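You operate a simulated robot arm through the tools that you are given. There is no shell and no other tool. Be economical: measure what you need, move in short steps, check, and stop when the job is done.

You are at the controls of a simulated robot arm. One attempt, no reset.

TASK
Set the red level switch to 0.7 m and the yellow one to 1.1 m.
Fine: loosen each clamp knob, slide the pointer to the mark, tighten the knob.
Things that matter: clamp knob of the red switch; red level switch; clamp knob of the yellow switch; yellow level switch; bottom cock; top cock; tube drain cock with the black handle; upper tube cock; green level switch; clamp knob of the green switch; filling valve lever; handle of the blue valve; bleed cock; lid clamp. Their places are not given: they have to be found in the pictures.

It is judged by the outcome, as a careful person would: the job done as asked, and still so three seconds after it is handed in. It fails if anything else is knocked over, pushed out of place, dropped, spilled or broken.

THE ROBOT
A 7-joint arm with a two-finger parallel gripper, fixed in place. Base frame: the origin is at the foot of the arm, x ahead of it, y to its left, z up. Readings come in m, degrees, newtons and seconds.
With the tool pointing down near the work surface it reaches from about 0.26 to 0.76 m from the base axis. Its first joint turns from -166.0 to 166.0 degrees. Payload 3.91 kg.
Tool frame: the origin (TCP) lies between the finger pads and is the grasp point; the fingertips stand 0.03 m ahead of it; z points along the fingers, y is the line along which they close. The gripper opens to 0.11 m. The fingers are 0.02 m wide and 0.01 m thick; the gripper's body (0.048 by 0.112 m) begins 0.055 m behind the TCP.
Orientation is that of the tool frame in the base frame, as [roll, pitch, yaw] about the fixed x, y, z axes, in that order (R = Rz(yaw) Ry(pitch) Rx(roll)). With the fingers straight down and closing along the base's y, the tool's x points along the base's -x, its y along +y and its z along -z.

THE INTERFACE
- The arm moves only by the tool nudge_tool. Its argument "series" is text: rows parted by semicolons, each of 7 numbers parted by spaces: the shift along the tool's x, y, z in m, then the turn, a rotation vector about the tool's x, y, z in degrees, then the finger opening in m, from 0 to 0.11. In form: x y z rx ry rz hand; .... A call has 1 to 8 rows; each row is the pose to reach, as a shift and turn from the pose commanded when the call began, along the tool's axes at that moment. Each row takes 0.2 s and may step no farther than 0.05 m and 8.6 degrees from the row before; otherwise, or with a gripper value out of range, the whole call is refused. A pose out of reach is approached as far as the arm can. The call stops where the force on the tool passes 40 N (or 10 N more than at its start, if that is more) or the arm is blocked; 0.2 s more then pass. Each finger travels about 0.153 m/s and halts on what it meets, pressing with about 40 N; the grip force reading is that of the motor and also rises with nothing between the fingers. The clock runs only during rows and for 0.2 s after the last one: add rows that repeat a pose to give the fingers time. The reply holds the time, the measured pose of the TCP, the force on the tool along the base axes, the opening and the grip force, in the units named above and with some noise.
- Cameras (640 x 400 px; columns grow to the right, rows downward): "scene" is fixed at [0.0564, -0.6453, 1.5243]; the picture's right is [0.75, 0.66, 0.00], its down [-0.63, 0.73, -0.27] and it looks along [-0.18, 0.21, 0.96] (base axes); focal length 214 px, centre (320, 200). "wrist" rides on the gripper at [0.077, 0.007, -0.114] in the tool frame; the picture's right is [-0.09, 1.00, 0.00], its down [-0.80, -0.07, -0.59] and it looks along [-0.59, -0.05, 0.80] (tool axes); focal length 270 px, centre (320, 200).
- snapshot(camera): a new picture of that camera. No time passes.
- slide_trunk(by): slides the trunk up (or, below 0, down) by that many m; the arm rides with it, the base frame stays. It gives what a move gives, with no picture.
- locate(camera, pixels): there is no depth. For up to 12 entries [column, row, z] of the newest picture of that camera ("zoom" is the newest enlarged one), the place [x, y] in the base frame at which the ray of that pixel passes the height z, good to about 0.002 m, but the place of the scene camera against the robot may be out by one fixed shift of up to 0.012 m in any direction. No time passes.
- close_up(camera, box): a new picture of the part [left, top, right, bottom] of that camera's present view, enlarged. No time passes.
- finish_job(): hands the job in; it is judged then, once.

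Keep the steps short. Do not move on a guess: measure, check each grasp and each placing, and mend mistakes. In all there are 80 turns and 34 pictures (those below and enlarged ones count). Leave the gripper open and the arm clear of the work at the hand-in unless told otherwise, and finish with a single line.

The tools are called after ">>>" as a command line: name --argument value ..., lists and objects as JSON in quotes. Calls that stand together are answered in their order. nudge_tool: Moves the arm, as the interface text tells. Its arguments: {"type":"object","properties":{"series":{"type":"string"}},"required":["series"]} The other tools are called the same way: slide_trunk (by) slides the trunk up or down; snapshot (camera) takes a picture; locate (camera, pixels) gives the place at which the rays of pixels pass given heights; close_up (camera, box) takes an enlarged picture of a part of a camera's view; finish_job () hands the job in.

At the start:

```text
clock: 0.0
tool_pos: [0.3171, 0.1155, 1.4635]
tcp_rot: [180.0, -0.1, 179.9]
force: [-0.6, -0.4, -0.8]
width: 0.1103
grip_force: 0.1
trunk travel left (down, up): [-0.575, 0.035]
```

scene: 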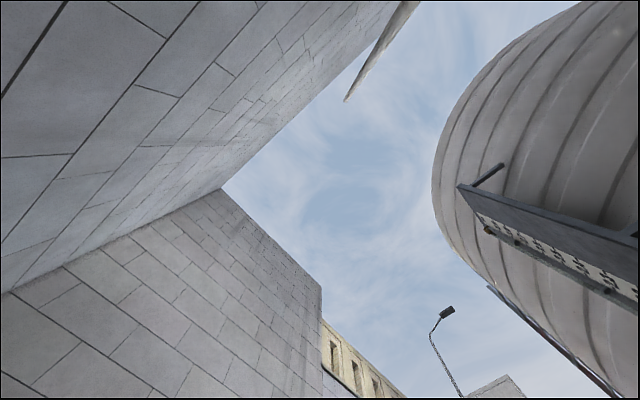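
wrist: 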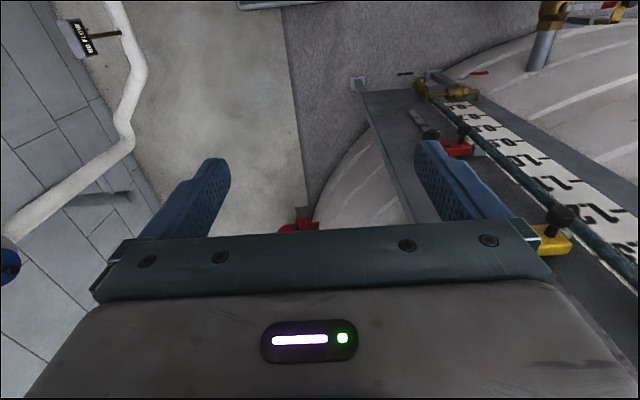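

The wrist view is upside down: picture-down is forward and up. It shows the scale, the red pointer near (455,145) and the yellow one near (555,235). I'll enlarge that part.

>>> close_up --camera "wrist" --box '[400, 50, 640, 200]'

>>> close_up --camera "scene" --box '[440, 150, 640, 310]'

```text
2.67 times, centred on (520, 125) of wrist
```

zoom: 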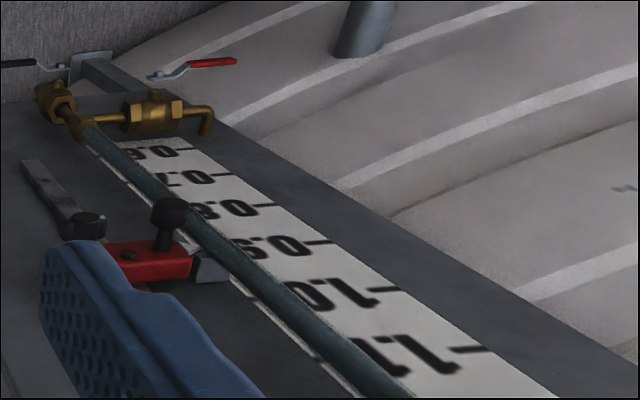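

```text
2.50 times, centred on (540, 230) of scene
```

zoom: 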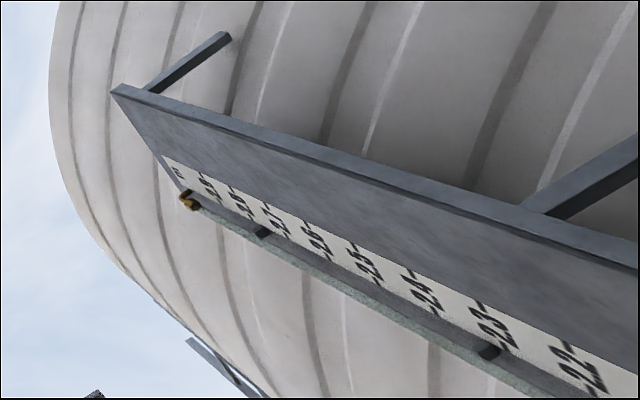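

By my estimate the scale stands near x≈0.59, y≈0.64, with z ≈ mark + 0.01, and faces roughly -x. I'll tilt the tool up, shift it a little to +y, and lower the trunk for a frontal view.

>>> nudge_tool --series "0 0.02 0 0 -8 0 0.11; 0 0.04 0 0 -16 0 0.11; 0 0.06 0 0 -24 0 0.11; 0 0.08 0 0 -32 0 0.11; 0 0.1 0 0 -40 0 0.11; 0 0.12 0 0 -48 0 0.11; 0 0.14 0 0 -54 0 0.11"

>>> slide_trunk --by -0.25

>>> snapshot --camera "wrist"

```text
clock: 1.6
tool_pos: [0.3145, 0.2532, 1.4657]
tcp_rot: [179.7, 54.1, 179.8]
force: [-0.4, 1.1, 0.2]
width: 0.1099
grip_force: 0.2
trunk travel left (down, up): [-0.575, 0.035]
```

```text
clock: 4.2
tool_pos: [0.3153, 0.2525, 1.2157]
tcp_rot: [179.7, 54.0, 179.8]
force: [0.5, 0.8, 0.4]
width: 0.1099
grip_force: 0.0
trunk travel left (down, up): [-0.325, 0.285]
```

```text
29 pictures are left
```

wrist: 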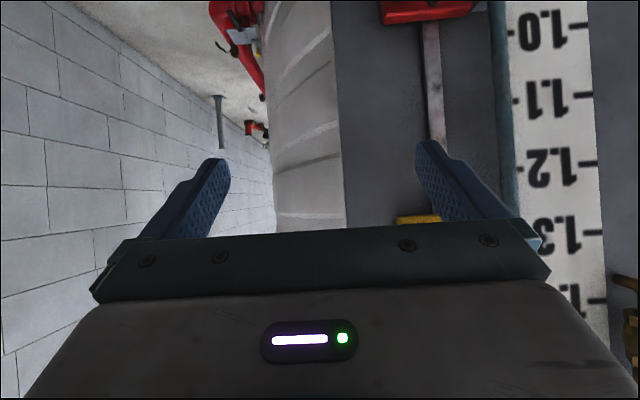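

Now the camera looks level at the board, about 0.39 m away. The scale is at y≈0.63, red near 0.97 and yellow near 1.25. I'll shift 0.15 m to +y and raise the trunk slightly to look straight at the pointers.

>>> nudge_tool --series "0 0.05 0 0 0 0 0.11; 0 0.1 0 0 0 0 0.11; 0 0.15 0 0 0 0 0.11"

>>> slide_trunk --by 0.07

>>> snapshot --camera "wrist"

```text
clock: 5.0
tool_pos: [0.3198, 0.404, 1.2162]
tcp_rot: [179.8, 53.8, 179.5]
force: [0.3, 0.5, -0.3]
width: 0.1098
grip_force: 0.0
trunk travel left (down, up): [-0.325, 0.285]
```

```text
clock: 6.1
tool_pos: [0.3154, 0.4033, 1.2878]
tcp_rot: [179.6, 54.0, 179.7]
force: [0.0, -0.3, 0.4]
width: 0.1099
grip_force: 0.0
trunk travel left (down, up): [-0.395, 0.215]
```

```text
28 pictures are left
```

wrist: 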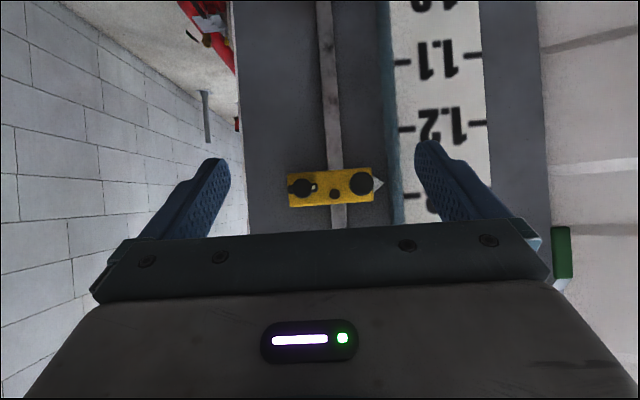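

>>> close_up --camera "wrist" --box '[240, 100, 448, 230]'

```text
3.08 times, centred on (344, 165) of wrist
```

zoom: 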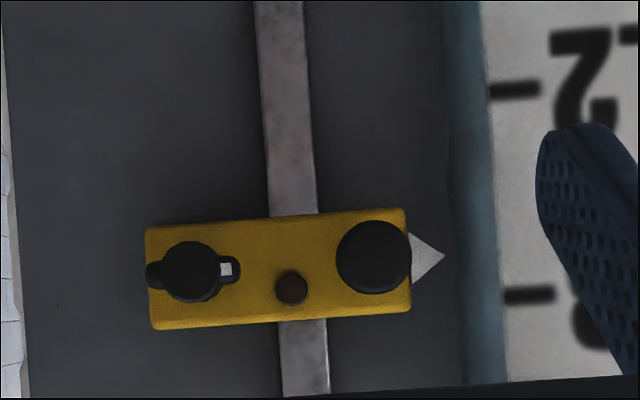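

The yellow block carries a winged clamp knob on the left at zoom (190,270) and a round slide handle on the right at (374,257). The pointer tip reads about 1.28. By triangulation the handle front is at x≈0.52 and the clamp knob at y≈0.37, z≈1.277. I'll level the tool to point along +x, staying short of the knob.

>>> nudge_tool --series "-0.008 -0.007 0.011 0 -7.2 0 0.08; -0.016 -0.014 0.022 0 -14.4 0 0.08; -0.024 -0.021 0.033 0 -21.6 0 0.08; -0.032 -0.028 0.044 0 -28.8 0 0.08; -0.040 -0.034 0.055 0 -36 0 0.08"

>>> nudge_tool --series "0 0 0 0 0 8.5 0.08; 0 0 0 0 0 17 0.08; 0 0 0 0 0 25.5 0.08; 0 0 0 0 0 34 0.08; 0 0 0 0 0 42.5 0.08; 0 0 0 0 0 51 0.08; 0 0 0 0 0 59.5 0.08; 0 0 0 0 0 68 0.08"

>>> nudge_tool --series "0 0 0 0 0 7.5 0.08; 0 0 0 0 0 15 0.08; 0 0 0 0 0 22 0.08; 0 0 0 0 0 22 0.08"

>>> snapshot --camera "wrist"

```text
clock: 7.3
tool_pos: [0.3818, 0.3678, 1.2877]
tcp_rot: [63.0, 89.8, 63.2]
force: [0.3, -0.1, 1.0]
width: 0.0799
grip_force: 0.0
trunk travel left (down, up): [-0.395, 0.215]
```

```text
clock: 9.1
tool_pos: [0.3832, 0.3691, 1.2888]
tcp_rot: [90.0, 21.7, 90.0]
force: [0.4, -0.5, 0.9]
width: 0.0801
grip_force: 0.0
trunk travel left (down, up): [-0.395, 0.215]
```

```text
clock: 10.0
tool_pos: [0.3461, 0.3312, 1.3465]
tcp_rot: [97.0, -11.4, 101.3]
force: [-0.5, 0.5, 0.6]
width: 0.0799
grip_force: 0.1
out of reach, approached as far as the arm can: row 1, 2, 3
trunk travel left (down, up): [-0.395, 0.215]
stopped in row 4: the arm was blocked; the commanded pose is now the measured one
```

```text
26 pictures are left
```

wrist: 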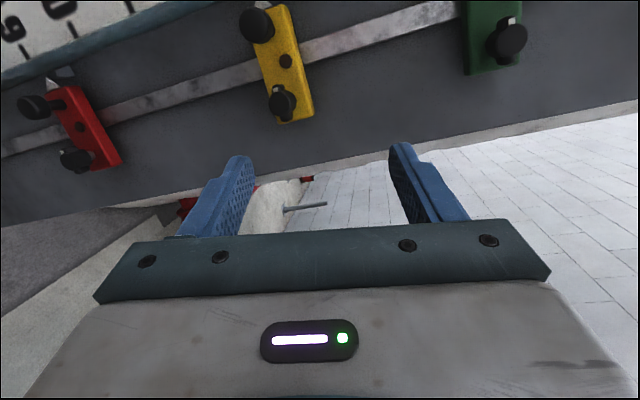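

The roll stops at a joint limit on that side, so I'll use the opposite roll of -90°, which also turns the camera toward the scale. First I'll unwind and return to about x=0.38.

>>> nudge_tool --series "0.002 -0.009 0.006 0.26 -1.36 -8.39 0.08; 0.004 -0.018 0.012 0.52 -2.72 -16.8 0.08; 0.006 -0.027 0.018 0.78 -4.08 -25.2 0.08; 0.008 -0.036 0.025 1.04 -5.43 -33.6 0.08; 0.010 -0.045 0.031 1.3 -6.79 -42 0.08; 0.012 -0.054 0.038 1.56 -8.15 -50.3 0.08; 0.014 -0.063 0.044 1.82 -9.5 -58.7 0.08; 0.016 -0.069 0.050 2.08 -10.85 -67.1 0.08"

>>> nudge_tool --series "0 0 0 0.26 -1.33 -8.25 0.08; 0 0 0 0.51 -2.65 -16.5 0.08; 0 0 0 0.77 -3.98 -24.8 0.08; 0 0 0 1.02 -5.3 -33.1 0.08; 0 0 0 1.02 -5.3 -33.1 0.08"

```text
clock: 10.7
tool_pos: [0.3827, 0.297, 1.3429]
tcp_rot: [98.7, 3.9, 99.0]
force: [0.3, -0.3, 0.0]
width: 0.0799
grip_force: 0.0
trunk travel left (down, up): [-0.395, 0.215]
stopped in row 3: the arm was blocked; the commanded pose is now the measured one
```

```text
clock: 11.7
tool_pos: [0.3873, 0.2894, 1.3403]
tcp_rot: [103.1, 28.5, 104.5]
force: [-0.6, 0.2, 0.4]
width: 0.08
grip_force: 0.0
trunk travel left (down, up): [-0.395, 0.215]
stopped in row 4: the arm was blocked; the commanded pose is now the measured one
```

The moves stopped early without contact, probably lag at a joint limit. I'll carry on unwinding without translating.

>>> nudge_tool --series "0 0 0 0.15 -1.84 -7.5 0.08; 0 0 0 0.3 -3.7 -14.9 0.08; 0 0 0 0.45 -5.5 -22.4 0.08; 0 0 0 0.6 -7.35 -29.9 0.08; 0 0 0 0.75 -9.2 -37.3 0.08; 0 0 0 0.9 -11 -44.8 0.08; 0 0 0 1.05 -12.9 -52.2 0.08; 0 0 0 1.2 -14.7 -59.7 0.08"

```text
clock: 12.6
tool_pos: [0.3843, 0.3078, 1.3308]
tcp_rot: [108.8, 51.7, 115.5]
force: [-1.0, -1.4, -0.4]
width: 0.08
grip_force: 0.1
trunk travel left (down, up): [-0.395, 0.215]
stopped in row 4: the arm was blocked; the commanded pose is now the measured one
```

It is still progressing. I'll continue with slower steps.

>>> nudge_tool --series "0 0 0 0.8 -1.8 -4.4 0.08; 0 0 0 1.6 -3.6 -8.9 0.08; 0 0 0 2.4 -5.4 -13.3 0.08; 0 0 0 3.2 -7.2 -17.7 0.08; 0 0 0 4.1 -9 -22.2 0.08; 0 0 0 4.9 -10.9 -26.6 0.08; 0 0 0 5.7 -12.7 -31 0.08; 0 0 0 6.5 -14.5 -35.5 0.08"

```text
clock: 13.5
tool_pos: [0.3806, 0.328, 1.3192]
tcp_rot: [116.5, 61.0, 126.8]
force: [0.6, -0.4, -0.2]
width: 0.08
grip_force: 0.1
trunk travel left (down, up): [-0.395, 0.215]
stopped in row 4: the arm was blocked; the commanded pose is now the measured one
```

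>>> nudge_tool --series "0.007 0.004 0.003 1.7 -2.5 -4.1 0.08; 0.014 0.008 0.005 3.4 -5.1 -8.2 0.08; 0.022 0.012 0.008 5 -7.6 -12.4 0.08; 0.029 0.015 0.011 6.7 -10.2 -16.5 0.08; 0.036 0.019 0.013 8.4 -12.7 -20.6 0.08; 0.043 0.023 0.016 10.1 -15.3 -24.7 0.08; 0.043 0.023 0.016 10.1 -15.3 -24.7 0.08; 0.043 0.023 0.016 10.1 -15.3 -24.7 0.08"

```text
clock: 14.1
tool_pos: [0.3621, 0.3694, 1.2943]
tcp_rot: [124.3, 63.5, 140.1]
force: [0.1, -0.5, -0.6]
width: 0.0802
grip_force: 0.2
trunk travel left (down, up): [-0.395, 0.215]
stopped in row 3: the arm was blocked; the commanded pose is now the measured one
```

The arm is twisting at a limit. I'll return to the earlier known-good tilted pose near (0.315, 0.403, 1.288).

>>> nudge_tool --series "0.006 0.008 -0.006 4.2 3.5 -2.8 0.08; 0.012 0.015 -0.012 8.3 7 -5.6 0.08; 0.018 0.023 -0.018 12.5 10.6 -8.3 0.08; 0.025 0.030 -0.025 16.6 14.1 -11.1 0.08; 0.031 0.038 -0.031 20.8 17.6 -13.9 0.08; 0.031 0.038 -0.031 20.8 17.6 -13.9 0.08"

```text
clock: 15.5
tool_pos: [0.3317, 0.3933, 1.2912]
tcp_rot: [176.6, 51.1, 177.6]
force: [-0.3, 0.9, -0.7]
width: 0.0797
grip_force: 0.1
trunk travel left (down, up): [-0.395, 0.215]
```

Recovered. Now I'll level the tool again, then roll by negative rz.

>>> nudge_tool --series "-0.003 -0.005 0.007 0.2 -7.8 -0.4 0.08; -0.006 -0.010 0.014 0.4 -15.5 -0.8 0.08; -0.010 -0.014 0.022 0.5 -23.3 -1.2 0.08; -0.013 -0.019 0.029 0.7 -31 -1.6 0.08; -0.016 -0.024 0.036 0.9 -38.8 -2 0.08; -0.016 -0.024 0.036 0.9 -38.8 -2 0.08"

>>> nudge_tool --series "0 0 0 0 0 -8 0.08; 0 0 0 0 0 -16 0.08; 0 0 0 0 0 -24 0.08; 0 0 0 0 0 -32 0.08; 0 0 0 0 0 -40 0.08; 0 0 0 0 0 -45 0.08"

>>> nudge_tool --series "0 0 0 0 0 -8 0.08; 0 0 0 0 0 -16 0.08; 0 0 0 0 0 -24 0.08; 0 0 0 0 0 -32 0.08; 0 0 0 0 0 -40 0.08; 0 0 0 0 0 -45 0.08"

>>> snapshot --camera "wrist"

```text
clock: 16.0
tool_pos: [0.3775, 0.3604, 1.2785]
tcp_rot: [171.1, 56.5, 172.2]
force: [0.5, 0.0, 0.3]
width: 0.08
grip_force: 0.0
trunk travel left (down, up): [-0.395, 0.215]
stopped in row 2: the arm was blocked; the commanded pose is now the measured one
```

```text
clock: 17.4
tool_pos: [0.3789, 0.3602, 1.2784]
tcp_rot: [-135.8, 40.5, -120.8]
force: [0.5, -0.2, -0.6]
width: 0.0799
grip_force: 0.0
trunk travel left (down, up): [-0.395, 0.215]
```

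```text
clock: 18.8
tool_pos: [0.3782, 0.3627, 1.2782]
tcp_rot: [-123.1, 4.8, -90.2]
force: [0.0, 0.0, -0.5]
width: 0.0803
grip_force: 0.1
trunk travel left (down, up): [-0.395, 0.215]
```

```text
25 pictures are left
```

wrist: 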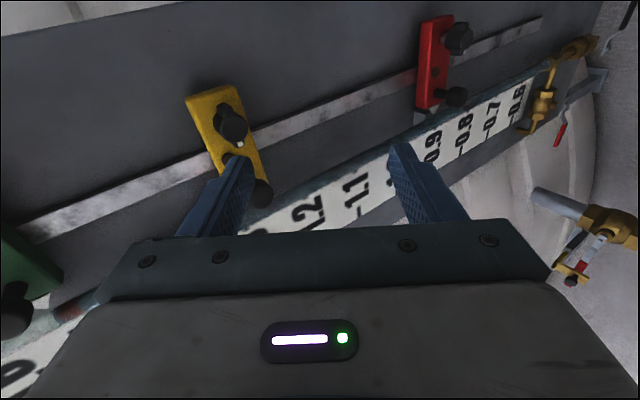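

Rolling this way works freely. Now I'll pitch the tool up by the remaining 33° to point along +x.

>>> nudge_tool --series "0 -0.003 0.005 6.6 0.2 -0.9 0.08; 0 -0.006 0.010 13.2 0.5 -1.9 0.08; 0 -0.010 0.015 19.9 0.7 -2.8 0.08; 0 -0.013 0.020 26.5 1 -3.8 0.08; 0 -0.016 0.025 33.1 1.2 -4.7 0.08; 0 -0.016 0.025 33.1 1.2 -4.7 0.08"

>>> snapshot --camera "wrist"

```text
clock: 19.9
tool_pos: [0.4515, 0.3284, 1.2572]
tcp_rot: [-104.8, 7.7, -89.8]
force: [0.2, -0.1, 0.5]
width: 0.0798
grip_force: 0.1
trunk travel left (down, up): [-0.395, 0.215]
stopped in row 5: the arm was blocked; the commanded pose is now the measured one
```

```text
24 pictures are left
```

wrist: 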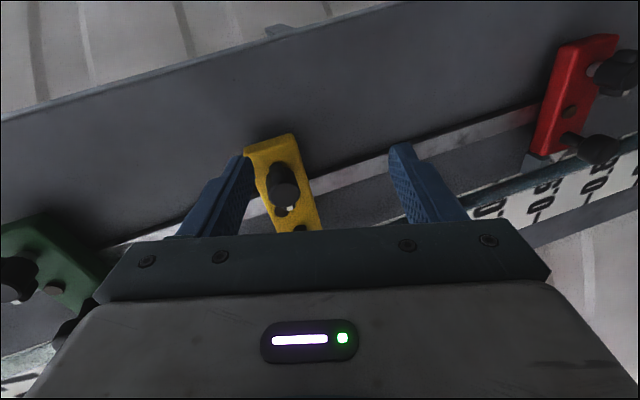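

The pitch is limited because the shoulder sits high relative to the target. I'll back off and up 0.2 m with the arm, then lower the trunk 0.2 m so the forearm lies flatter.

>>> nudge_tool --series "-0.011 -0.029 -0.016 0 0 0 0.08; -0.022 -0.058 -0.033 0 0 0 0.08; -0.033 -0.087 -0.049 0 0 0 0.08; -0.044 -0.116 -0.065 0 0 0 0.08; -0.055 -0.145 -0.082 0 0 0 0.08; -0.066 -0.174 -0.098 0 0 0 0.08; -0.066 -0.174 -0.098 0 0 0 0.08"

>>> slide_trunk --by -0.2

```text
clock: 21.5
tool_pos: [0.4031, 0.3667, 1.4578]
tcp_rot: [-104.9, 7.7, -89.7]
force: [-0.7, -0.8, -0.2]
width: 0.0799
grip_force: 0.0
trunk travel left (down, up): [-0.395, 0.215]
```

```text
clock: 23.7
tool_pos: [0.4036, 0.366, 1.2586]
tcp_rot: [-104.8, 7.7, -89.8]
force: [0.7, 0.2, 0.6]
width: 0.08
grip_force: 0.0
trunk travel left (down, up): [-0.195, 0.415]
```

>>> nudge_tool --series "-0.002 -0.006 -0.001 5 0.3 -2.6 0.08; -0.003 -0.012 -0.003 10 0.7 -5.1 0.08; -0.005 -0.017 -0.004 14.8 1 -7.7 0.08; -0.005 -0.017 -0.004 14.8 1 -7.7 0.08"

>>> snapshot --camera "wrist"

```text
clock: 24.7
tool_pos: [0.451, 0.3068, 1.283]
tcp_rot: [-93.6, 4.6, -92.5]
force: [-0.6, -0.1, 0.7]
width: 0.0801
grip_force: 0.0
trunk travel left (down, up): [-0.195, 0.415]
```

```text
23 pictures are left
```

wrist: 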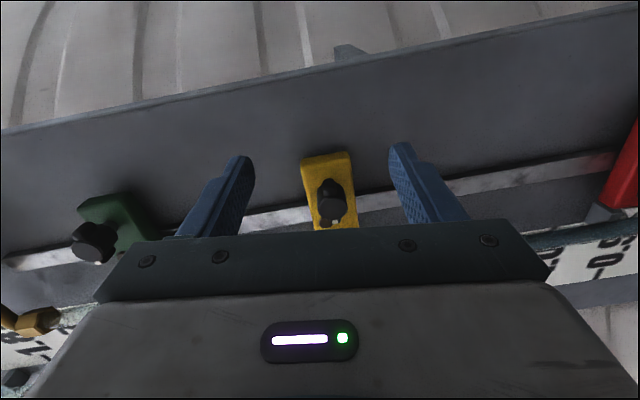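

The tool is level, but the measured position is off from the command. I'll hold a moment to see whether it converges.

>>> nudge_tool --series "0 0 0 0 0 0 0.08; 0 0 0 0 0 0 0.08; 0 0 0 0 0 0 0.08"

```text
clock: 25.5
tool_pos: [0.4513, 0.3066, 1.2817]
tcp_rot: [-93.7, 4.6, -92.6]
force: [-0.8, 0.6, -0.3]
width: 0.0798
grip_force: 0.0
trunk travel left (down, up): [-0.195, 0.415]
```

>>> nudge_tool --series "0 0 0.02 0 0 0 0.08; 0 0 0.045 0 0 0 0.08; 0 0 0.045 0 0 0 0.08"

```text
clock: 26.3
tool_pos: [0.4476, 0.3724, 1.2739]
tcp_rot: [-90.1, -0.4, -89.5]
force: [0.5, 1.1, 0.0]
width: 0.0801
grip_force: 0.0
trunk travel left (down, up): [-0.195, 0.415]
```

The pose is now exact: level, at (0.448, 0.372, 1.274). I'll check the alignment with the knob.

>>> snapshot --camera "wrist"

```text
22 pictures are left
```

wrist: 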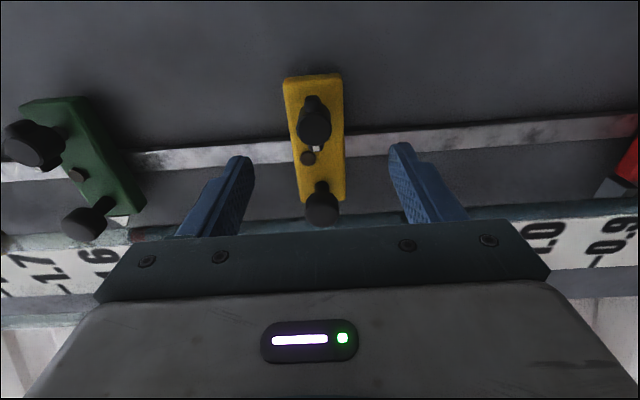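

Triangulated, the clamp knob's front is at about (0.532, 0.369, 1.277) and the block face at about x=0.566. I'll advance to TCP x≈0.526 so the fingertips straddle the knob without reaching the block.

>>> nudge_tool --series "0.002 -0.002 0.03 0 0 0 0.07; 0.003 -0.003 0.055 0 0 0 0.07; 0.003 -0.003 0.077 0 0 0 0.07; 0.003 -0.003 0.077 0 0 0 0.07"

>>> snapshot --camera "wrist"

```text
clock: 27.3
tool_pos: [0.5269, 0.3678, 1.2771]
tcp_rot: [-89.9, -0.3, -89.7]
force: [-0.4, -0.1, 0.1]
width: 0.0698
grip_force: 0.1
trunk travel left (down, up): [-0.195, 0.415]
```

```text
21 pictures are left
```

wrist: 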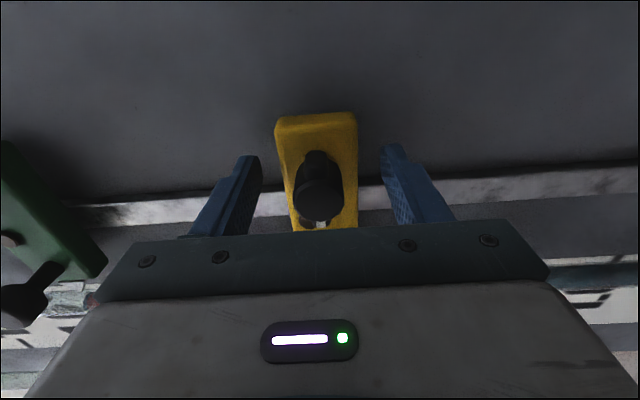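

The knob is centred between the fingers, so I'll close on it.

>>> nudge_tool --series "0 0 0 0 0 0 0.04; 0 0 0 0 0 0 0.01; 0 0 0 0 0 0 0.01; 0 0 0 0 0 0 0.01"

```text
clock: 28.3
tool_pos: [0.5261, 0.3676, 1.2783]
tcp_rot: [-89.9, -0.2, -89.7]
force: [5.5, 2.3, 5.5]
width: 0.0479
grip_force: 45.5
trunk travel left (down, up): [-0.195, 0.415]
```

The width of 0.048 m matches the block's height, so the fingertips are gripping the block rather than the knob. I'll open, retreat 14 mm and close again.

>>> nudge_tool --series "0 0 0 0 0 0 0.07; 0 0 0 0 0 0 0.07; 0 0 -0.014 0 0 0 0.07; 0 0 -0.014 0 0 0 0.04; 0 0 -0.014 0 0 0 0.01; 0 0 -0.014 0 0 0 0.01; 0 0 -0.014 0 0 0 0.01"

>>> snapshot --camera "wrist"

```text
clock: 29.9
tool_pos: [0.5119, 0.3671, 1.2778]
tcp_rot: [-90.0, -0.1, -89.8]
force: [1.9, 1.1, 3.4]
width: 0.0117
grip_force: 44.3
trunk travel left (down, up): [-0.195, 0.415]
```

```text
20 pictures are left
```

wrist: 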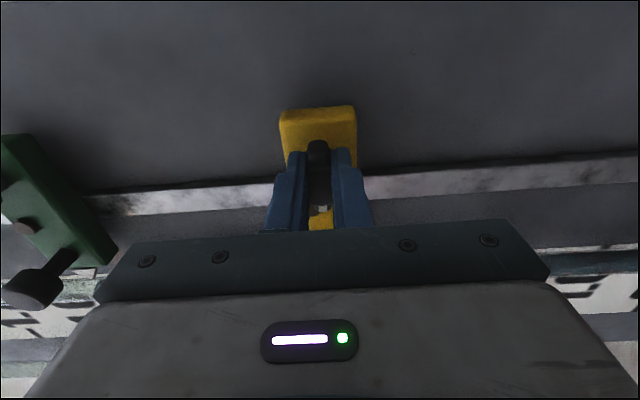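

The width is now 0.0117 m, so the fingers hold the flat wing bar. I'll turn it counter-clockwise (negative rz) in small steps to loosen it.

>>> nudge_tool --series "0 0 0 0 0 -8 0.005; 0 0 0 0 0 -16 0.005; 0 0 0 0 0 -24 0.005; 0 0 0 0 0 -32 0.005; 0 0 0 0 0 -40 0.005; 0 0 0 0 0 -48 0.005"

>>> snapshot --camera "wrist"

```text
clock: 31.3
tool_pos: [0.5119, 0.3686, 1.2784]
tcp_rot: [-90.0, -48.2, -89.8]
force: [14.7, 11.5, 18.2]
width: 0.0118
grip_force: 45.3
trunk travel left (down, up): [-0.195, 0.415]
```

```text
19 pictures are left
```

wrist: 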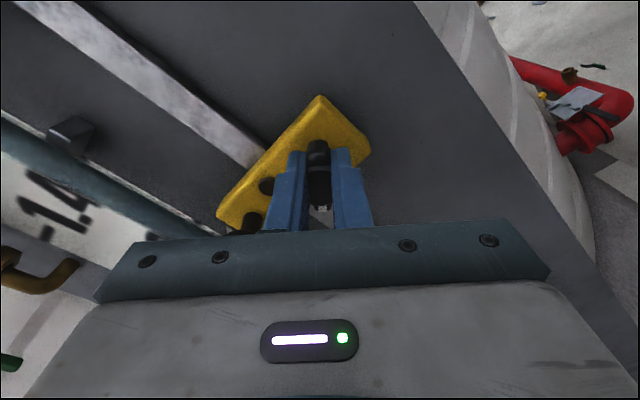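

The knob turned with the gripper. I'll go on to about 90° in total.

>>> nudge_tool --series "0 0 0 0 0 -8 0.005; 0 0 0 0 0 -16 0.005; 0 0 0 0 0 -24 0.005; 0 0 0 0 0 -32 0.005; 0 0 0 0 0 -40 0.005; 0 0 0 0 0 -44 0.005; 0 0 0 0 0 -44 0.005"

```text
clock: 32.9
tool_pos: [0.513, 0.3692, 1.2782]
tcp_rot: [92.0, -87.7, 88.3]
force: [-0.2, 14.7, -5.4]
width: 0.0122
grip_force: 44.8
trunk travel left (down, up): [-0.195, 0.415]
```

The tool's x now points up. I'll test-slide 15 mm down while holding the loosened knob.

>>> nudge_tool --series "-0.008 0 0 0 0 0 0.005; -0.015 0 0 0 0 0 0.005; -0.015 0 0 0 0 0 0.005"

>>> snapshot --camera "wrist"

```text
clock: 33.7
tool_pos: [0.5117, 0.3701, 1.2613]
tcp_rot: [87.6, -87.7, 92.6]
force: [4.1, 18.6, 1.3]
width: 0.0118
grip_force: 44.6
trunk travel left (down, up): [-0.195, 0.415]
```

```text
18 pictures are left
```

wrist: 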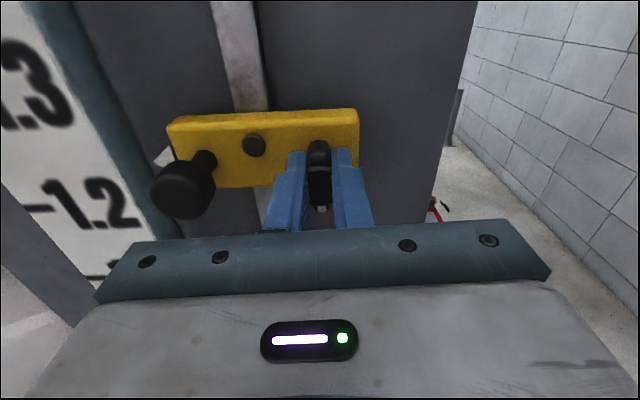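

It slides freely, with the vertical force near 1 N. I'll lower with the trunk by 0.16 m to keep the arm's configuration.

>>> slide_trunk --by -0.16

>>> snapshot --camera "wrist"

```text
clock: 35.5
tool_pos: [0.5112, 0.3704, 1.1017]
tcp_rot: [91.9, -87.6, 88.5]
force: [-1.8, 21.3, -5.3]
width: 0.0121
grip_force: 44.8
trunk travel left (down, up): [-0.035, 0.575]
```

```text
17 pictures are left
```

wrist: 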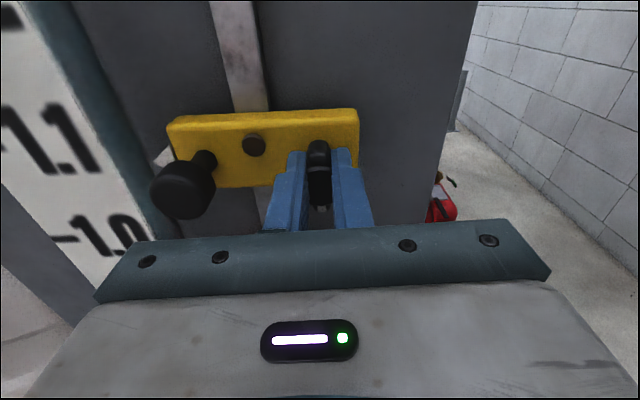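

>>> close_up --camera "wrist" --box '[0, 90, 224, 230]'

```text
2.86 times, centred on (112, 160) of wrist
```

zoom: 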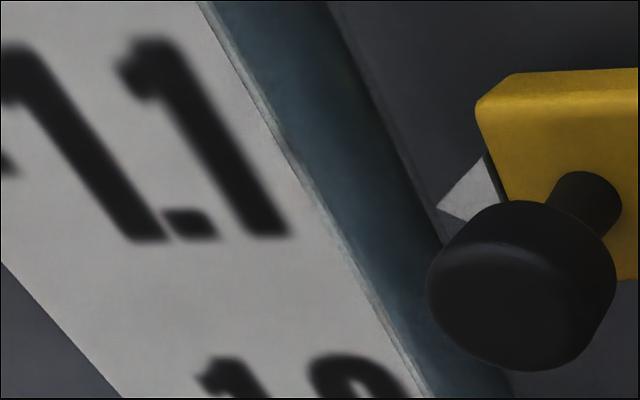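

By two estimates the tip is within a few mm of 1.1. I'll tighten here by turning back clockwise, then verify with a level view.

>>> nudge_tool --series "0 0 0 0 0 8 0.005; 0 0 0 0 0 16 0.005; 0 0 0 0 0 24 0.005; 0 0 0 0 0 32 0.005; 0 0 0 0 0 40 0.005; 0 0 0 0 0 48 0.005; 0 0 0 0 0 48 0.005"

>>> nudge_tool --series "0 0 0 0 0 8 0.005; 0 0 0 0 0 16 0.005; 0 0 0 0 0 24 0.005; 0 0 0 0 0 32 0.005; 0 0 0 0 0 40 0.005; 0 0 0 0 0 46 0.005; 0 0 0 0 0 46 0.005"

>>> snapshot --camera "wrist"

```text
clock: 37.1
tool_pos: [0.5116, 0.3682, 1.1009]
tcp_rot: [-90.0, -44.1, -89.7]
force: [-0.3, 19.0, -3.9]
width: 0.0119
grip_force: 44.6
trunk travel left (down, up): [-0.035, 0.575]
```

```text
clock: 38.7
tool_pos: [0.5122, 0.3662, 1.1021]
tcp_rot: [-90.1, 1.7, -89.9]
force: [-12.4, -0.3, -22.9]
width: 0.0117
grip_force: 45.5
trunk travel left (down, up): [-0.035, 0.575]
```

```text
15 pictures are left
```

wrist: 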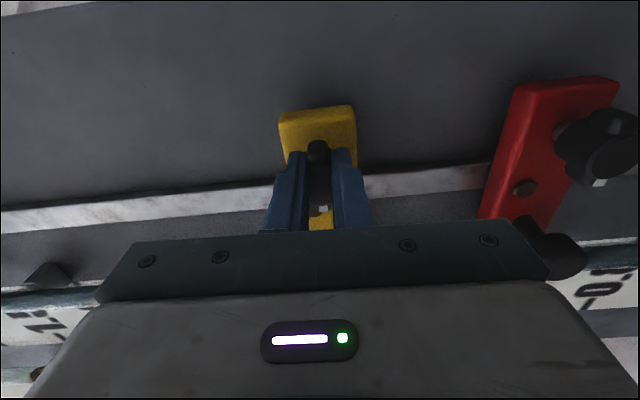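

The knob is back at its tight angle. I'll open, retreat 70 mm and shift 0.13 m to +y, so the camera at z≈1.10 sees the tip and tick together.

>>> nudge_tool --series "0 0 0 0 0 0 0.05; 0 0 0 0 0 0 0.05; 0 0 -0.035 0 0 0 0.05; 0 0 -0.07 0 0 0 0.05; -0.045 0 -0.07 0 0 0 0.05; -0.09 0 -0.07 0 0 0 0.05; -0.13 0 -0.07 0 0 0 0.05; -0.13 0 -0.07 0 0 0 0.05"

>>> snapshot --camera "wrist"

```text
clock: 40.5
tool_pos: [0.4411, 0.4938, 1.1046]
tcp_rot: [-90.2, 1.8, -89.8]
force: [-0.2, 0.1, 0.3]
width: 0.05
grip_force: 0.0
out of reach, approached as far as the arm can: row 7, 8
trunk travel left (down, up): [-0.035, 0.575]
```

```text
14 pictures are left
```

wrist: 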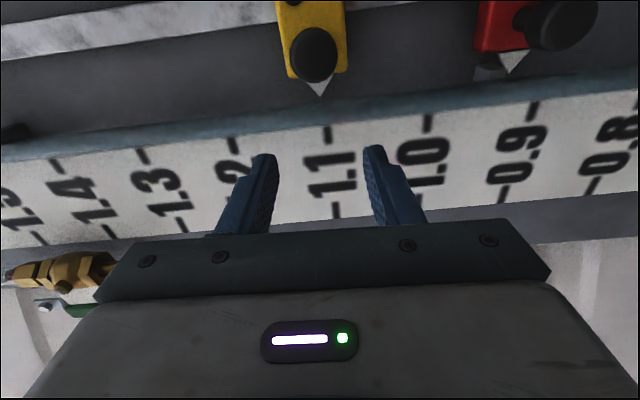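

The tip at (319,96) against the 1.1 tick at (328,126) works out to about 1.1045, matching the encoder estimate of 1.104. It is 4.5 mm high, so I'll regrip and correct it.

>>> nudge_tool --series "0.045 0 0 0 0 0 0.05; 0.09 0 0 0 0 0 0.05; 0.13 0 0 0 0 0 0.05; 0.13 0 0.03 0 0 0 0.05; 0.13 0 0.06 0 0 0 0.05; 0.13 0 0.06 0 0 0 0.05"

```text
clock: 41.9
tool_pos: [0.5036, 0.366, 1.1009]
tcp_rot: [-90.1, 1.8, -89.8]
force: [-0.5, -0.9, -0.4]
width: 0.0503
grip_force: 0.0
trunk travel left (down, up): [-0.035, 0.575]
```

>>> nudge_tool --series "0 0 0.008 0 0 0 0.05; 0 0 0.008 0 0 0 0.03; 0 0 0.008 0 0 0 0.005; 0 0 0.008 0 0 0 0.005; 0 0 0.008 0 0 0 0.005"

>>> nudge_tool --series "0 0 0 0 0 -8 0.005; 0 0 0 0 0 -16 0.005; 0 0 0 0 0 -24 0.005; 0 0 0 0 0 -32 0.005; 0 0 0 0 0 -40 0.005; 0 0 0 0 0 -48 0.005; 0 0 0 0 0 -48 0.005"

>>> nudge_tool --series "0 0 0 0 0 -8 0.005; 0 0 0 0 0 -16 0.005; 0 0 0 0 0 -24 0.005; 0 0 0 0 0 -32 0.005; 0 0 0 0 0 -40 0.005; 0 0 0 0 0 -44 0.005; 0 0 0 0 0 -44 0.005"

```text
clock: 43.1
tool_pos: [0.5101, 0.3641, 1.1008]
tcp_rot: [-89.9, 1.7, -89.9]
force: [7.8, 1.5, 13.1]
width: 0.0118
grip_force: 45.6
trunk travel left (down, up): [-0.035, 0.575]
```

```text
clock: 43.7
tool_pos: [0.5109, 0.365, 1.1017]
tcp_rot: [-89.7, -12.3, -89.5]
force: [18.4, 15.2, 4.5]
width: 0.0117
grip_force: 45.2
trunk travel left (down, up): [-0.035, 0.575]
stopped in row 3: the force on the tool passed its limit (the readings are from after the stop); the commanded pose is now the measured one
```

```text
clock: 44.7
tool_pos: [0.5099, 0.3652, 1.1022]
tcp_rot: [-89.5, -41.8, -89.4]
force: [13.3, 21.6, 0.2]
width: 0.0119
grip_force: 44.3
trunk travel left (down, up): [-0.035, 0.575]
stopped in row 4: the force on the tool passed its limit (the readings are from after the stop); the commanded pose is now the measured one
```

The force limit tripped because my grip is 3–4 mm off the knob's axis. I'll ease +y while continuing the turn.

>>> nudge_tool --series "-0.002 -0.002 0 0 0 0 0.005; -0.002 -0.002 0 0 0 -7 0.005; -0.002 -0.002 0 0 0 -14 0.005; -0.002 -0.002 0 0 0 -21 0.005; -0.002 -0.002 0 0 0 -28 0.005; -0.002 -0.002 0 0 0 -35 0.005; -0.002 -0.002 0 0 0 -42 0.005; -0.002 -0.002 0 0 0 -46 0.005"

```text
clock: 46.5
tool_pos: [0.5104, 0.3693, 1.1056]
tcp_rot: [-75.4, -87.9, -103.8]
force: [-3.0, 28.5, -0.3]
width: 0.0117
grip_force: 45.1
trunk travel left (down, up): [-0.035, 0.575]
```

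The pointer itself is still near 1.1045; the TCP reads higher only because of the off-centre grip. I'll slide down 4.5 mm.

>>> nudge_tool --series "-0.002 0 0 0 0 0 0.005; -0.0045 0 0 0 0 0 0.005; -0.0045 0 0 0 0 0 0.005"

```text
clock: 47.3
tool_pos: [0.5094, 0.371, 1.0995]
tcp_rot: [-81.1, -87.9, -97.9]
force: [-12.4, 30.7, 2.5]
width: 0.0121
grip_force: 45.3
trunk travel left (down, up): [-0.035, 0.575]
```

Now I'll tighten, rotating about the knob's axis with small compensation.

>>> nudge_tool --series "0 -0.0015 0 0 0 0 0.005; 0 -0.001 0 0 0 8 0.005; -0.0001 -0.0005 0 0 0 16 0.005; -0.0003 -0.0001 0 0 0 24 0.005; -0.0005 0.0004 0 0 0 32 0.005; -0.0008 0.0007 0 0 0 40 0.005; -0.0012 0.0011 0 0 0 48 0.005; -0.0012 0.0011 0 0 0 48 0.005"

```text
clock: 49.1
tool_pos: [0.5097, 0.3651, 1.0975]
tcp_rot: [-89.6, -39.7, -89.6]
force: [-15.4, 27.0, -8.5]
width: 0.0121
grip_force: 44.8
trunk travel left (down, up): [-0.035, 0.575]
```

>>> nudge_tool --series "-0.0001 0.0004 0 0 0 8 0.005; -0.0001 0.0008 0 0 0 16 0.005; -0.0003 0.0012 0 0 0 24 0.005; -0.0005 0.0016 0 0 0 32 0.005; -0.0008 0.002 0 0 0 40 0.005; -0.0008 0.002 0 0 0 43 0.005; -0.0008 0.002 0 0 0 43 0.005"

```text
clock: 50.7
tool_pos: [0.5101, 0.3634, 1.0955]
tcp_rot: [-89.7, 3.2, -89.3]
force: [-9.8, 21.6, -19.5]
width: 0.0126
grip_force: 45.6
trunk travel left (down, up): [-0.035, 0.575]
```

Tight again at 3.2°. I'll release, retreat and verify from the same viewpoint.

>>> nudge_tool --series "0 0 0 0 0 0 0.05; 0 0 0 0 0 0 0.05; 0 0 -0.035 0 0 0 0.05; 0 0 -0.07 0 0 0 0.05; -0.045 0 -0.07 0 0 0 0.05; -0.09 0 -0.07 0 0 0 0.05; -0.13 0 -0.07 0 0 0 0.05; -0.13 0 -0.07 0 0 0 0.05"

>>> snapshot --camera "wrist"

```text
clock: 52.5
tool_pos: [0.4387, 0.4864, 1.1037]
tcp_rot: [-89.5, 3.3, -89.5]
force: [0.1, -0.2, 0.4]
width: 0.0501
grip_force: 0.0
trunk travel left (down, up): [-0.035, 0.575]
```

```text
13 pictures are left
```

wrist: 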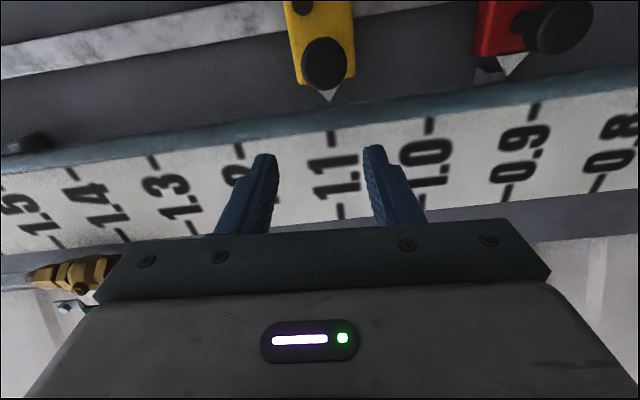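

>>> close_up --camera "wrist" --box '[280, 60, 392, 130]'

>>> close_up --camera "wrist" --box '[280, 90, 440, 190]'

```text
5.71 times, centred on (336, 95) of wrist
```

zoom: 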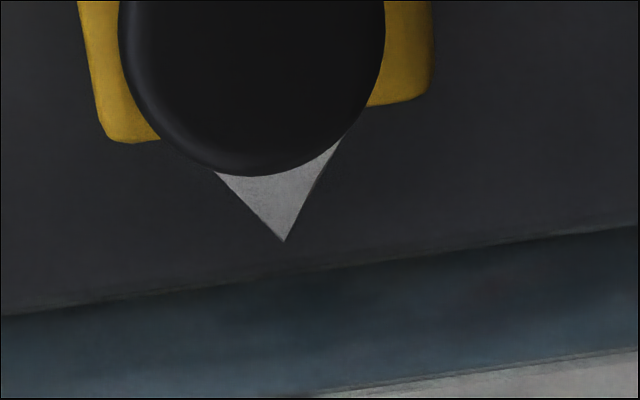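

```text
4.00 times, centred on (360, 140) of wrist
```

zoom: 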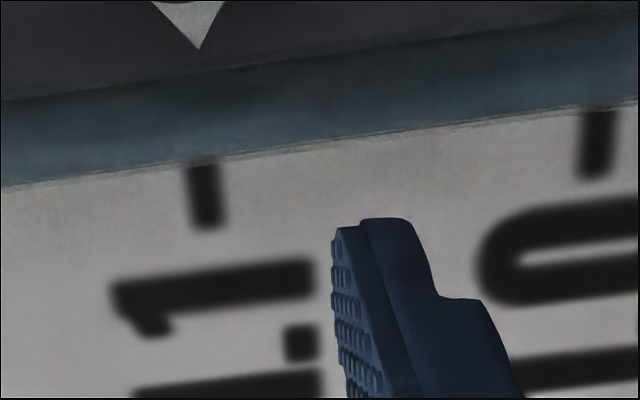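

Tip against the 1.1 tick, corrected for camera roll, gives about 1.099, so yellow is done. Red's tip reads about 0.947. I'll lower the trunk fully, then move level in front of red's clamp knob at y≈0.369, z≈0.945.

>>> slide_trunk --by -0.035

>>> nudge_tool --series "0.045 0 0.005 0 0 -1 0.06; 0.085 0 0.01 0 0 -2 0.06; 0.125 0.005 0.015 0 0 -3.3 0.06; 0.125 0.04 0.015 0 0 -3.3 0.06; 0.125 0.08 0.015 0 0 -3.3 0.06; 0.125 0.115 0.015 0 0 -3.3 0.06; 0.125 0.115 0.015 0 0 -3.3 0.06"

>>> snapshot --camera "wrist"

```text
clock: 53.3
tool_pos: [0.4385, 0.4864, 1.0712]
tcp_rot: [-89.6, 3.3, -89.4]
force: [-0.2, 0.5, 0.7]
width: 0.0501
grip_force: 0.0
trunk travel left (down, up): [0.0, 0.61]
```

```text
clock: 54.9
tool_pos: [0.5014, 0.3093, 0.949]
tcp_rot: [-90.8, 2.0, -95.8]
force: [0.2, -1.2, 0.2]
width: 0.0601
grip_force: 0.0
trunk travel left (down, up): [0.0, 0.61]
```

```text
10 pictures are left
```

wrist: 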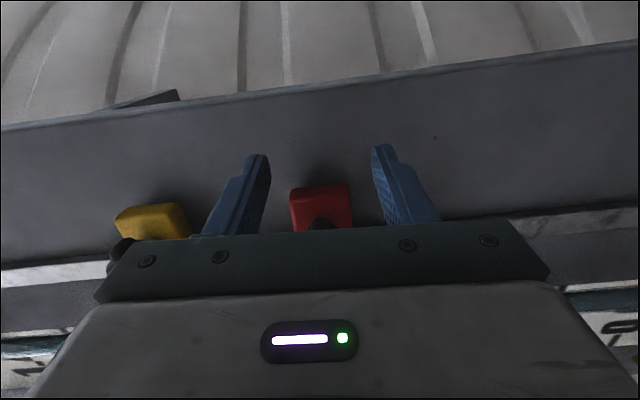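

The level limit shifted the pose again. As before, commanding further forward should bring it true. I'll approach in small steps to TCP x≈0.51.

>>> nudge_tool --series "0 0 0.015 0 0 0 0.06; 0 0 0.03 0 0 0 0.06; 0 0 0.045 0 0 0 0.06; 0 0 0.045 0 0 0 0.06"

```text
clock: 55.9
tool_pos: [0.499, 0.3679, 0.9466]
tcp_rot: [-89.5, 0.0, -89.4]
force: [-0.4, -0.8, 0.5]
width: 0.0601
grip_force: 0.0
trunk travel left (down, up): [0.0, 0.61]
```

>>> close_up --camera "wrist" --box '[160, 60, 480, 260]'

```text
2.00 times, centred on (320, 160) of wrist
```

zoom: 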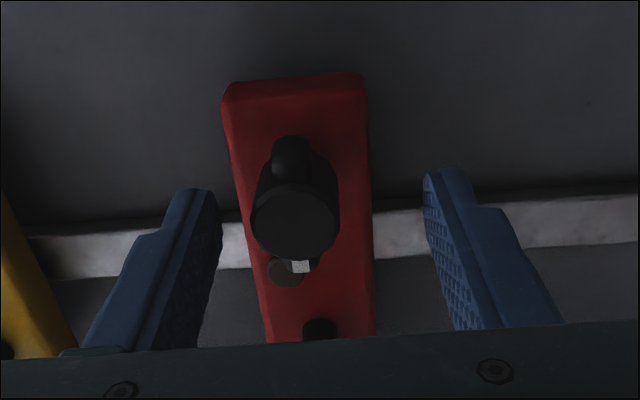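

The red knob is about 13 px left of the finger midline, so it is about 8 mm higher, at z≈0.954. I'll correct the height, advance to x≈0.511 and close.

>>> nudge_tool --series "-0.003 -0.0075 0 0 0 0 0.06; -0.003 -0.0075 0.012 0 0 0 0.06; -0.003 -0.0075 0.012 0 0 0 0.04; -0.003 -0.0075 0.012 0 0 0 0.005; -0.003 -0.0075 0.012 0 0 0 0.005; -0.003 -0.0075 0.012 0 0 0 0.005"

```text
clock: 57.3
tool_pos: [0.5124, 0.3733, 0.955]
tcp_rot: [-89.6, -0.1, -89.6]
force: [-6.6, -2.7, -8.8]
width: 0.0119
grip_force: 44.6
trunk travel left (down, up): [0.0, 0.61]
```

Gripped at a width of 0.0119 m. Loosening now, counter-clockwise.

>>> nudge_tool --series "0 0 0 0 0 -8 0.005; 0 0 0 0 0 -16 0.005; 0 0 0 0 0 -24 0.005; 0 0 0 0 0 -32 0.005; 0 0 0 0 0 -40 0.005; 0 0 0 0 0 -48 0.005; 0 0 0 0 0 -48 0.005"

>>> nudge_tool --series "0 0 0 0 0 -8 0.005; 0 0 0 0 0 -16 0.005; 0 0 0 0 0 -24 0.005; 0 0 0 0 0 -32 0.005; 0 0 0 0 0 -40 0.005; 0 0 0 0 0 -44 0.005; 0 0 0 0 0 -44 0.005"

```text
clock: 58.9
tool_pos: [0.5124, 0.3715, 0.9551]
tcp_rot: [-89.2, -48.1, -90.1]
force: [-13.6, -4.9, -24.8]
width: 0.0119
grip_force: 44.8
trunk travel left (down, up): [0.0, 0.61]
```

```text
clock: 60.5
tool_pos: [0.5127, 0.3696, 0.9559]
tcp_rot: [74.9, -88.0, 105.5]
force: [3.8, -7.8, 2.3]
width: 0.0119
grip_force: 45.3
trunk travel left (down, up): [0.0, 0.61]
```

Red is loose. I'll slide down 0.12 m while gradually pitching the tool down 12°, since level reach shrinks lower; the bar is vertical, so pitching doesn't twist it.

>>> nudge_tool --series "-0.01 0 0 0 -3 0 0.005; -0.03 0 0 0 -5 0 0.005; -0.05 0 0 0 -7 0 0.005; -0.075 0 0 0 -9 0 0.005; -0.1 0 0 0 -11 0 0.005; -0.12 0 0 0 -13 0 0.005; -0.12 0 0 0 -13 0 0.005"

```text
clock: 62.1
tool_pos: [0.5122, 0.3705, 0.8352]
tcp_rot: [171.0, -77.3, 9.6]
force: [-0.5, 9.7, 0.1]
width: 0.0123
grip_force: 44.9
trunk travel left (down, up): [0.0, 0.61]
```

Smooth. I'll continue down another 0.12 m, adding 12° of pitch.

>>> nudge_tool --series "-0.019 0 0.004 0 -2 0 0.005; -0.039 0 0.009 0 -4 0 0.005; -0.058 0 0.013 0 -6 0 0.005; -0.078 0 0.017 0 -8 0 0.005; -0.098 0 0.022 0 -10 0 0.005; -0.117 0 0.026 0 -12 0 0.005; -0.117 0 0.026 0 -12 0 0.005"

>>> snapshot --camera "wrist"

```text
clock: 63.7
tool_pos: [0.5121, 0.3702, 0.7146]
tcp_rot: [175.2, -65.4, 5.4]
force: [-5.3, 34.9, -0.2]
width: 0.0121
grip_force: 45.1
trunk travel left (down, up): [0.0, 0.61]
```

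```text
8 pictures are left
```

wrist: 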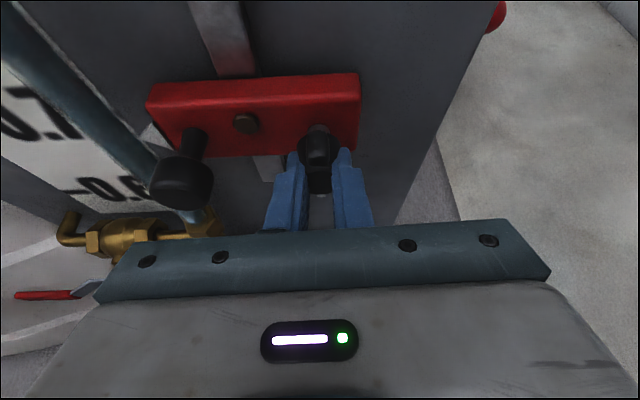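

The red pointer is around 0.717–0.72 by reckoning. I'll move another 17 mm down and ease the 35 N side force by 2 mm in +y.

>>> nudge_tool --series "0 -0.002 0 0 0 0 0.005; -0.008 -0.002 0.0035 0 0 0 0.005; -0.0155 -0.002 0.007 0 0 0 0.005; -0.0155 -0.002 0.007 0 0 0 0.005"

>>> close_up --camera "wrist" --box '[0, 20, 240, 170]'

```text
clock: 64.7
tool_pos: [0.5111, 0.37, 0.6991]
tcp_rot: [175.3, -65.5, 5.2]
force: [-12.4, 34.0, 0.9]
width: 0.0122
grip_force: 44.6
trunk travel left (down, up): [0.0, 0.61]
```

```text
2.67 times, centred on (120, 95) of wrist
```

zoom: 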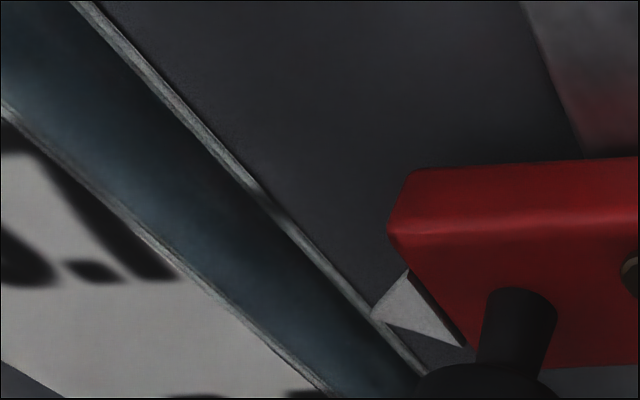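

In the close-up the red tip is at zoom (372,317), and the dark blip at (275,212) is the 0.7 tick at the strip's edge. Computed, the tip is at about 0.698–0.700. I'll tighten by turning about the base x axis, since the tool is pitched 25°.

>>> nudge_tool --series "0 0 0 2.5 0.1 5.5 0.005; 0 0 0 5 0.2 10.9 0.005; 0 0 0 7.5 0.3 16.4 0.005; 0 0 0 9.9 0.4 21.8 0.005; 0 0 0 9.9 0.4 21.8 0.005"

```text
clock: 65.9
tool_pos: [0.5103, 0.3672, 0.6978]
tcp_rot: [-135.3, -58.0, -39.1]
force: [-26.3, 23.2, -2.3]
width: 0.0121
grip_force: 44.7
trunk travel left (down, up): [0.0, 0.61]
```

>>> nudge_tool --series "-0.0006 0 -0.0014 2.5 0.1 5.5 0.005; -0.0006 0 -0.0014 5 0.2 10.9 0.005; -0.0006 0 -0.0014 7.5 0.3 16.4 0.005; -0.0006 0 -0.0014 9.9 0.4 21.8 0.005; -0.0006 0 -0.0014 9.9 0.4 21.8 0.005"

```text
clock: 67.1
tool_pos: [0.5103, 0.3669, 0.6957]
tcp_rot: [-111.3, -39.7, -57.8]
force: [-19.2, 18.0, -10.4]
width: 0.0121
grip_force: 45.7
trunk travel left (down, up): [0.0, 0.61]
```

>>> nudge_tool --series "0.0008 -0.0009 -0.0004 2.5 0.1 5.5 0.005; 0.0008 -0.0009 -0.0004 5 0.2 10.9 0.005; 0.0008 -0.0009 -0.0004 7.5 0.3 16.4 0.005; 0.0008 -0.0009 -0.0004 9.9 0.4 21.8 0.005; 0.0008 -0.0009 -0.0004 9.9 0.4 21.8 0.005"

```text
clock: 68.3
tool_pos: [0.5096, 0.3659, 0.6965]
tcp_rot: [-98.0, -18.6, -64.5]
force: [-27.8, -0.1, -24.1]
width: 0.012
grip_force: 45.7
trunk travel left (down, up): [0.0, 0.61]
```

>>> nudge_tool --series "0 0 0 2.1 0.1 4.7 0.005; 0 0 0 4.3 0.2 9.4 0.005; 0 0 0 6.4 0.3 14.1 0.005; 0 0 0 8.7 0.4 19.1 0.005; 0 0 0 8.7 0.4 19.1 0.005"

```text
clock: 69.5
tool_pos: [0.511, 0.3661, 0.6985]
tcp_rot: [-88.9, 0.4, -66.1]
force: [-21.9, -1.6, -27.2]
width: 0.0119
grip_force: 45.1
trunk travel left (down, up): [0.0, 0.61]
```

The bar is horizontal again. I'll turn 3° more to be firmly tight, then open and retreat along the tool axis.

>>> nudge_tool --series "0 0 0 1.2 0 2.7 0.005; 0 0 0 1.2 0 2.7 0.005; 0 0 0 1.2 0 2.7 0.05; 0 0 0 1.2 0 2.7 0.05; 0 0 -0.03 1.2 0 2.7 0.05; 0 0 -0.06 1.2 0 2.7 0.05; 0 0 -0.06 1.2 0 2.7 0.05"

```text
clock: 71.1
tool_pos: [0.4891, 0.2979, 0.6999]
tcp_rot: [-87.7, 3.8, -71.7]
force: [-0.2, 0.0, 0.8]
width: 0.0501
grip_force: 0.0
trunk travel left (down, up): [0.0, 0.61]
```

Red is tightened and released. To verify, I'll back off and swing to the earlier downward-tilted pose that gives a level camera view, now at z≈0.72.

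>>> nudge_tool --series "-0.014 -0.002 -0.013 -1 3.2 6.2 0.05; -0.027 -0.005 -0.027 -2.1 6.3 12.5 0.05; -0.041 -0.007 -0.04 -3.1 9.5 18.7 0.05; -0.055 -0.01 -0.054 -4.1 12.6 25 0.05; -0.069 -0.012 -0.067 -5.2 15.8 31.2 0.05; -0.082 -0.015 -0.08 -6.2 18.9 37.5 0.05; -0.096 -0.0175 -0.094 -7.2 22.1 43.7 0.05"

>>> nudge_tool --series "0 0 0 -1 3.2 6.2 0.05; 0 0 0 -2.1 6.3 12.5 0.05; 0 0 0 -3.1 9.5 18.7 0.05; 0 0 0 -4.1 12.6 25 0.05; 0 0 0 -5.2 15.8 31.2 0.05; 0 0 0 -6.2 18.9 37.5 0.05; 0 0 0 -7.3 22.1 43.7 0.05; 0 0 0 -7.3 22.1 43.7 0.05"

```text
clock: 71.6
tool_pos: [0.4991, 0.2666, 0.7024]
tcp_rot: [-89.4, 11.1, -79.8]
force: [-1.1, 0.1, 0.6]
width: 0.0501
grip_force: 0.0
trunk travel left (down, up): [0.0, 0.61]
stopped in row 2: the arm was blocked; the commanded pose is now the measured one
```

```text
clock: 73.4
tool_pos: [0.5078, 0.2506, 0.7026]
tcp_rot: [-116.2, 49.7, -117.5]
force: [-0.3, -0.1, -0.5]
width: 0.0499
grip_force: 0.0
trunk travel left (down, up): [0.0, 0.61]
```

>>> nudge_tool --series "-0.006 0.018 -0.027 -1.8 2.4 4.8 0.05; -0.013 0.036 -0.055 -3.5 4.7 9.7 0.05; -0.019 0.053 -0.082 -5.3 7.1 14.5 0.05; -0.026 0.071 -0.109 -7 9.5 19.3 0.05; -0.032 0.089 -0.136 -8.8 11.9 24.1 0.05; -0.039 0.107 -0.164 -10.5 14.2 29 0.05; -0.045 0.1245 -0.191 -12.3 16.6 33.8 0.05; -0.045 0.1245 -0.191 -12.3 16.6 33.8 0.05"

```text
clock: 74.0
tool_pos: [0.4986, 0.2235, 0.7075]
tcp_rot: [-136.1, 55.3, -143.9]
force: [-0.3, -0.1, 0.9]
width: 0.0501
grip_force: 0.0
trunk travel left (down, up): [0.0, 0.61]
stopped in row 3: the arm was blocked; the commanded pose is now the measured one
```

The same joint limit again. I'll first pitch the tool downward and rise a little, with no lateral command.

>>> nudge_tool --series "-0.007 -0.003 -0.003 -3 5.4 2.6 0.05; -0.014 -0.007 -0.007 -5.9 10.8 5.2 0.05; -0.02 -0.01 -0.01 -8.9 16.2 7.8 0.05; -0.027 -0.013 -0.014 -11.9 21.7 10.4 0.05; -0.034 -0.017 -0.017 -14.8 27.1 13 0.05; -0.041 -0.02 -0.02 -17.8 32.5 15.6 0.05; -0.041 -0.02 -0.02 -17.8 32.5 15.6 0.05"

```text
clock: 75.6
tool_pos: [0.5, 0.2264, 0.7573]
tcp_rot: [179.8, 30.1, -179.9]
force: [-0.3, 0.0, 1.1]
width: 0.05
grip_force: 0.0
trunk travel left (down, up): [0.0, 0.61]
```

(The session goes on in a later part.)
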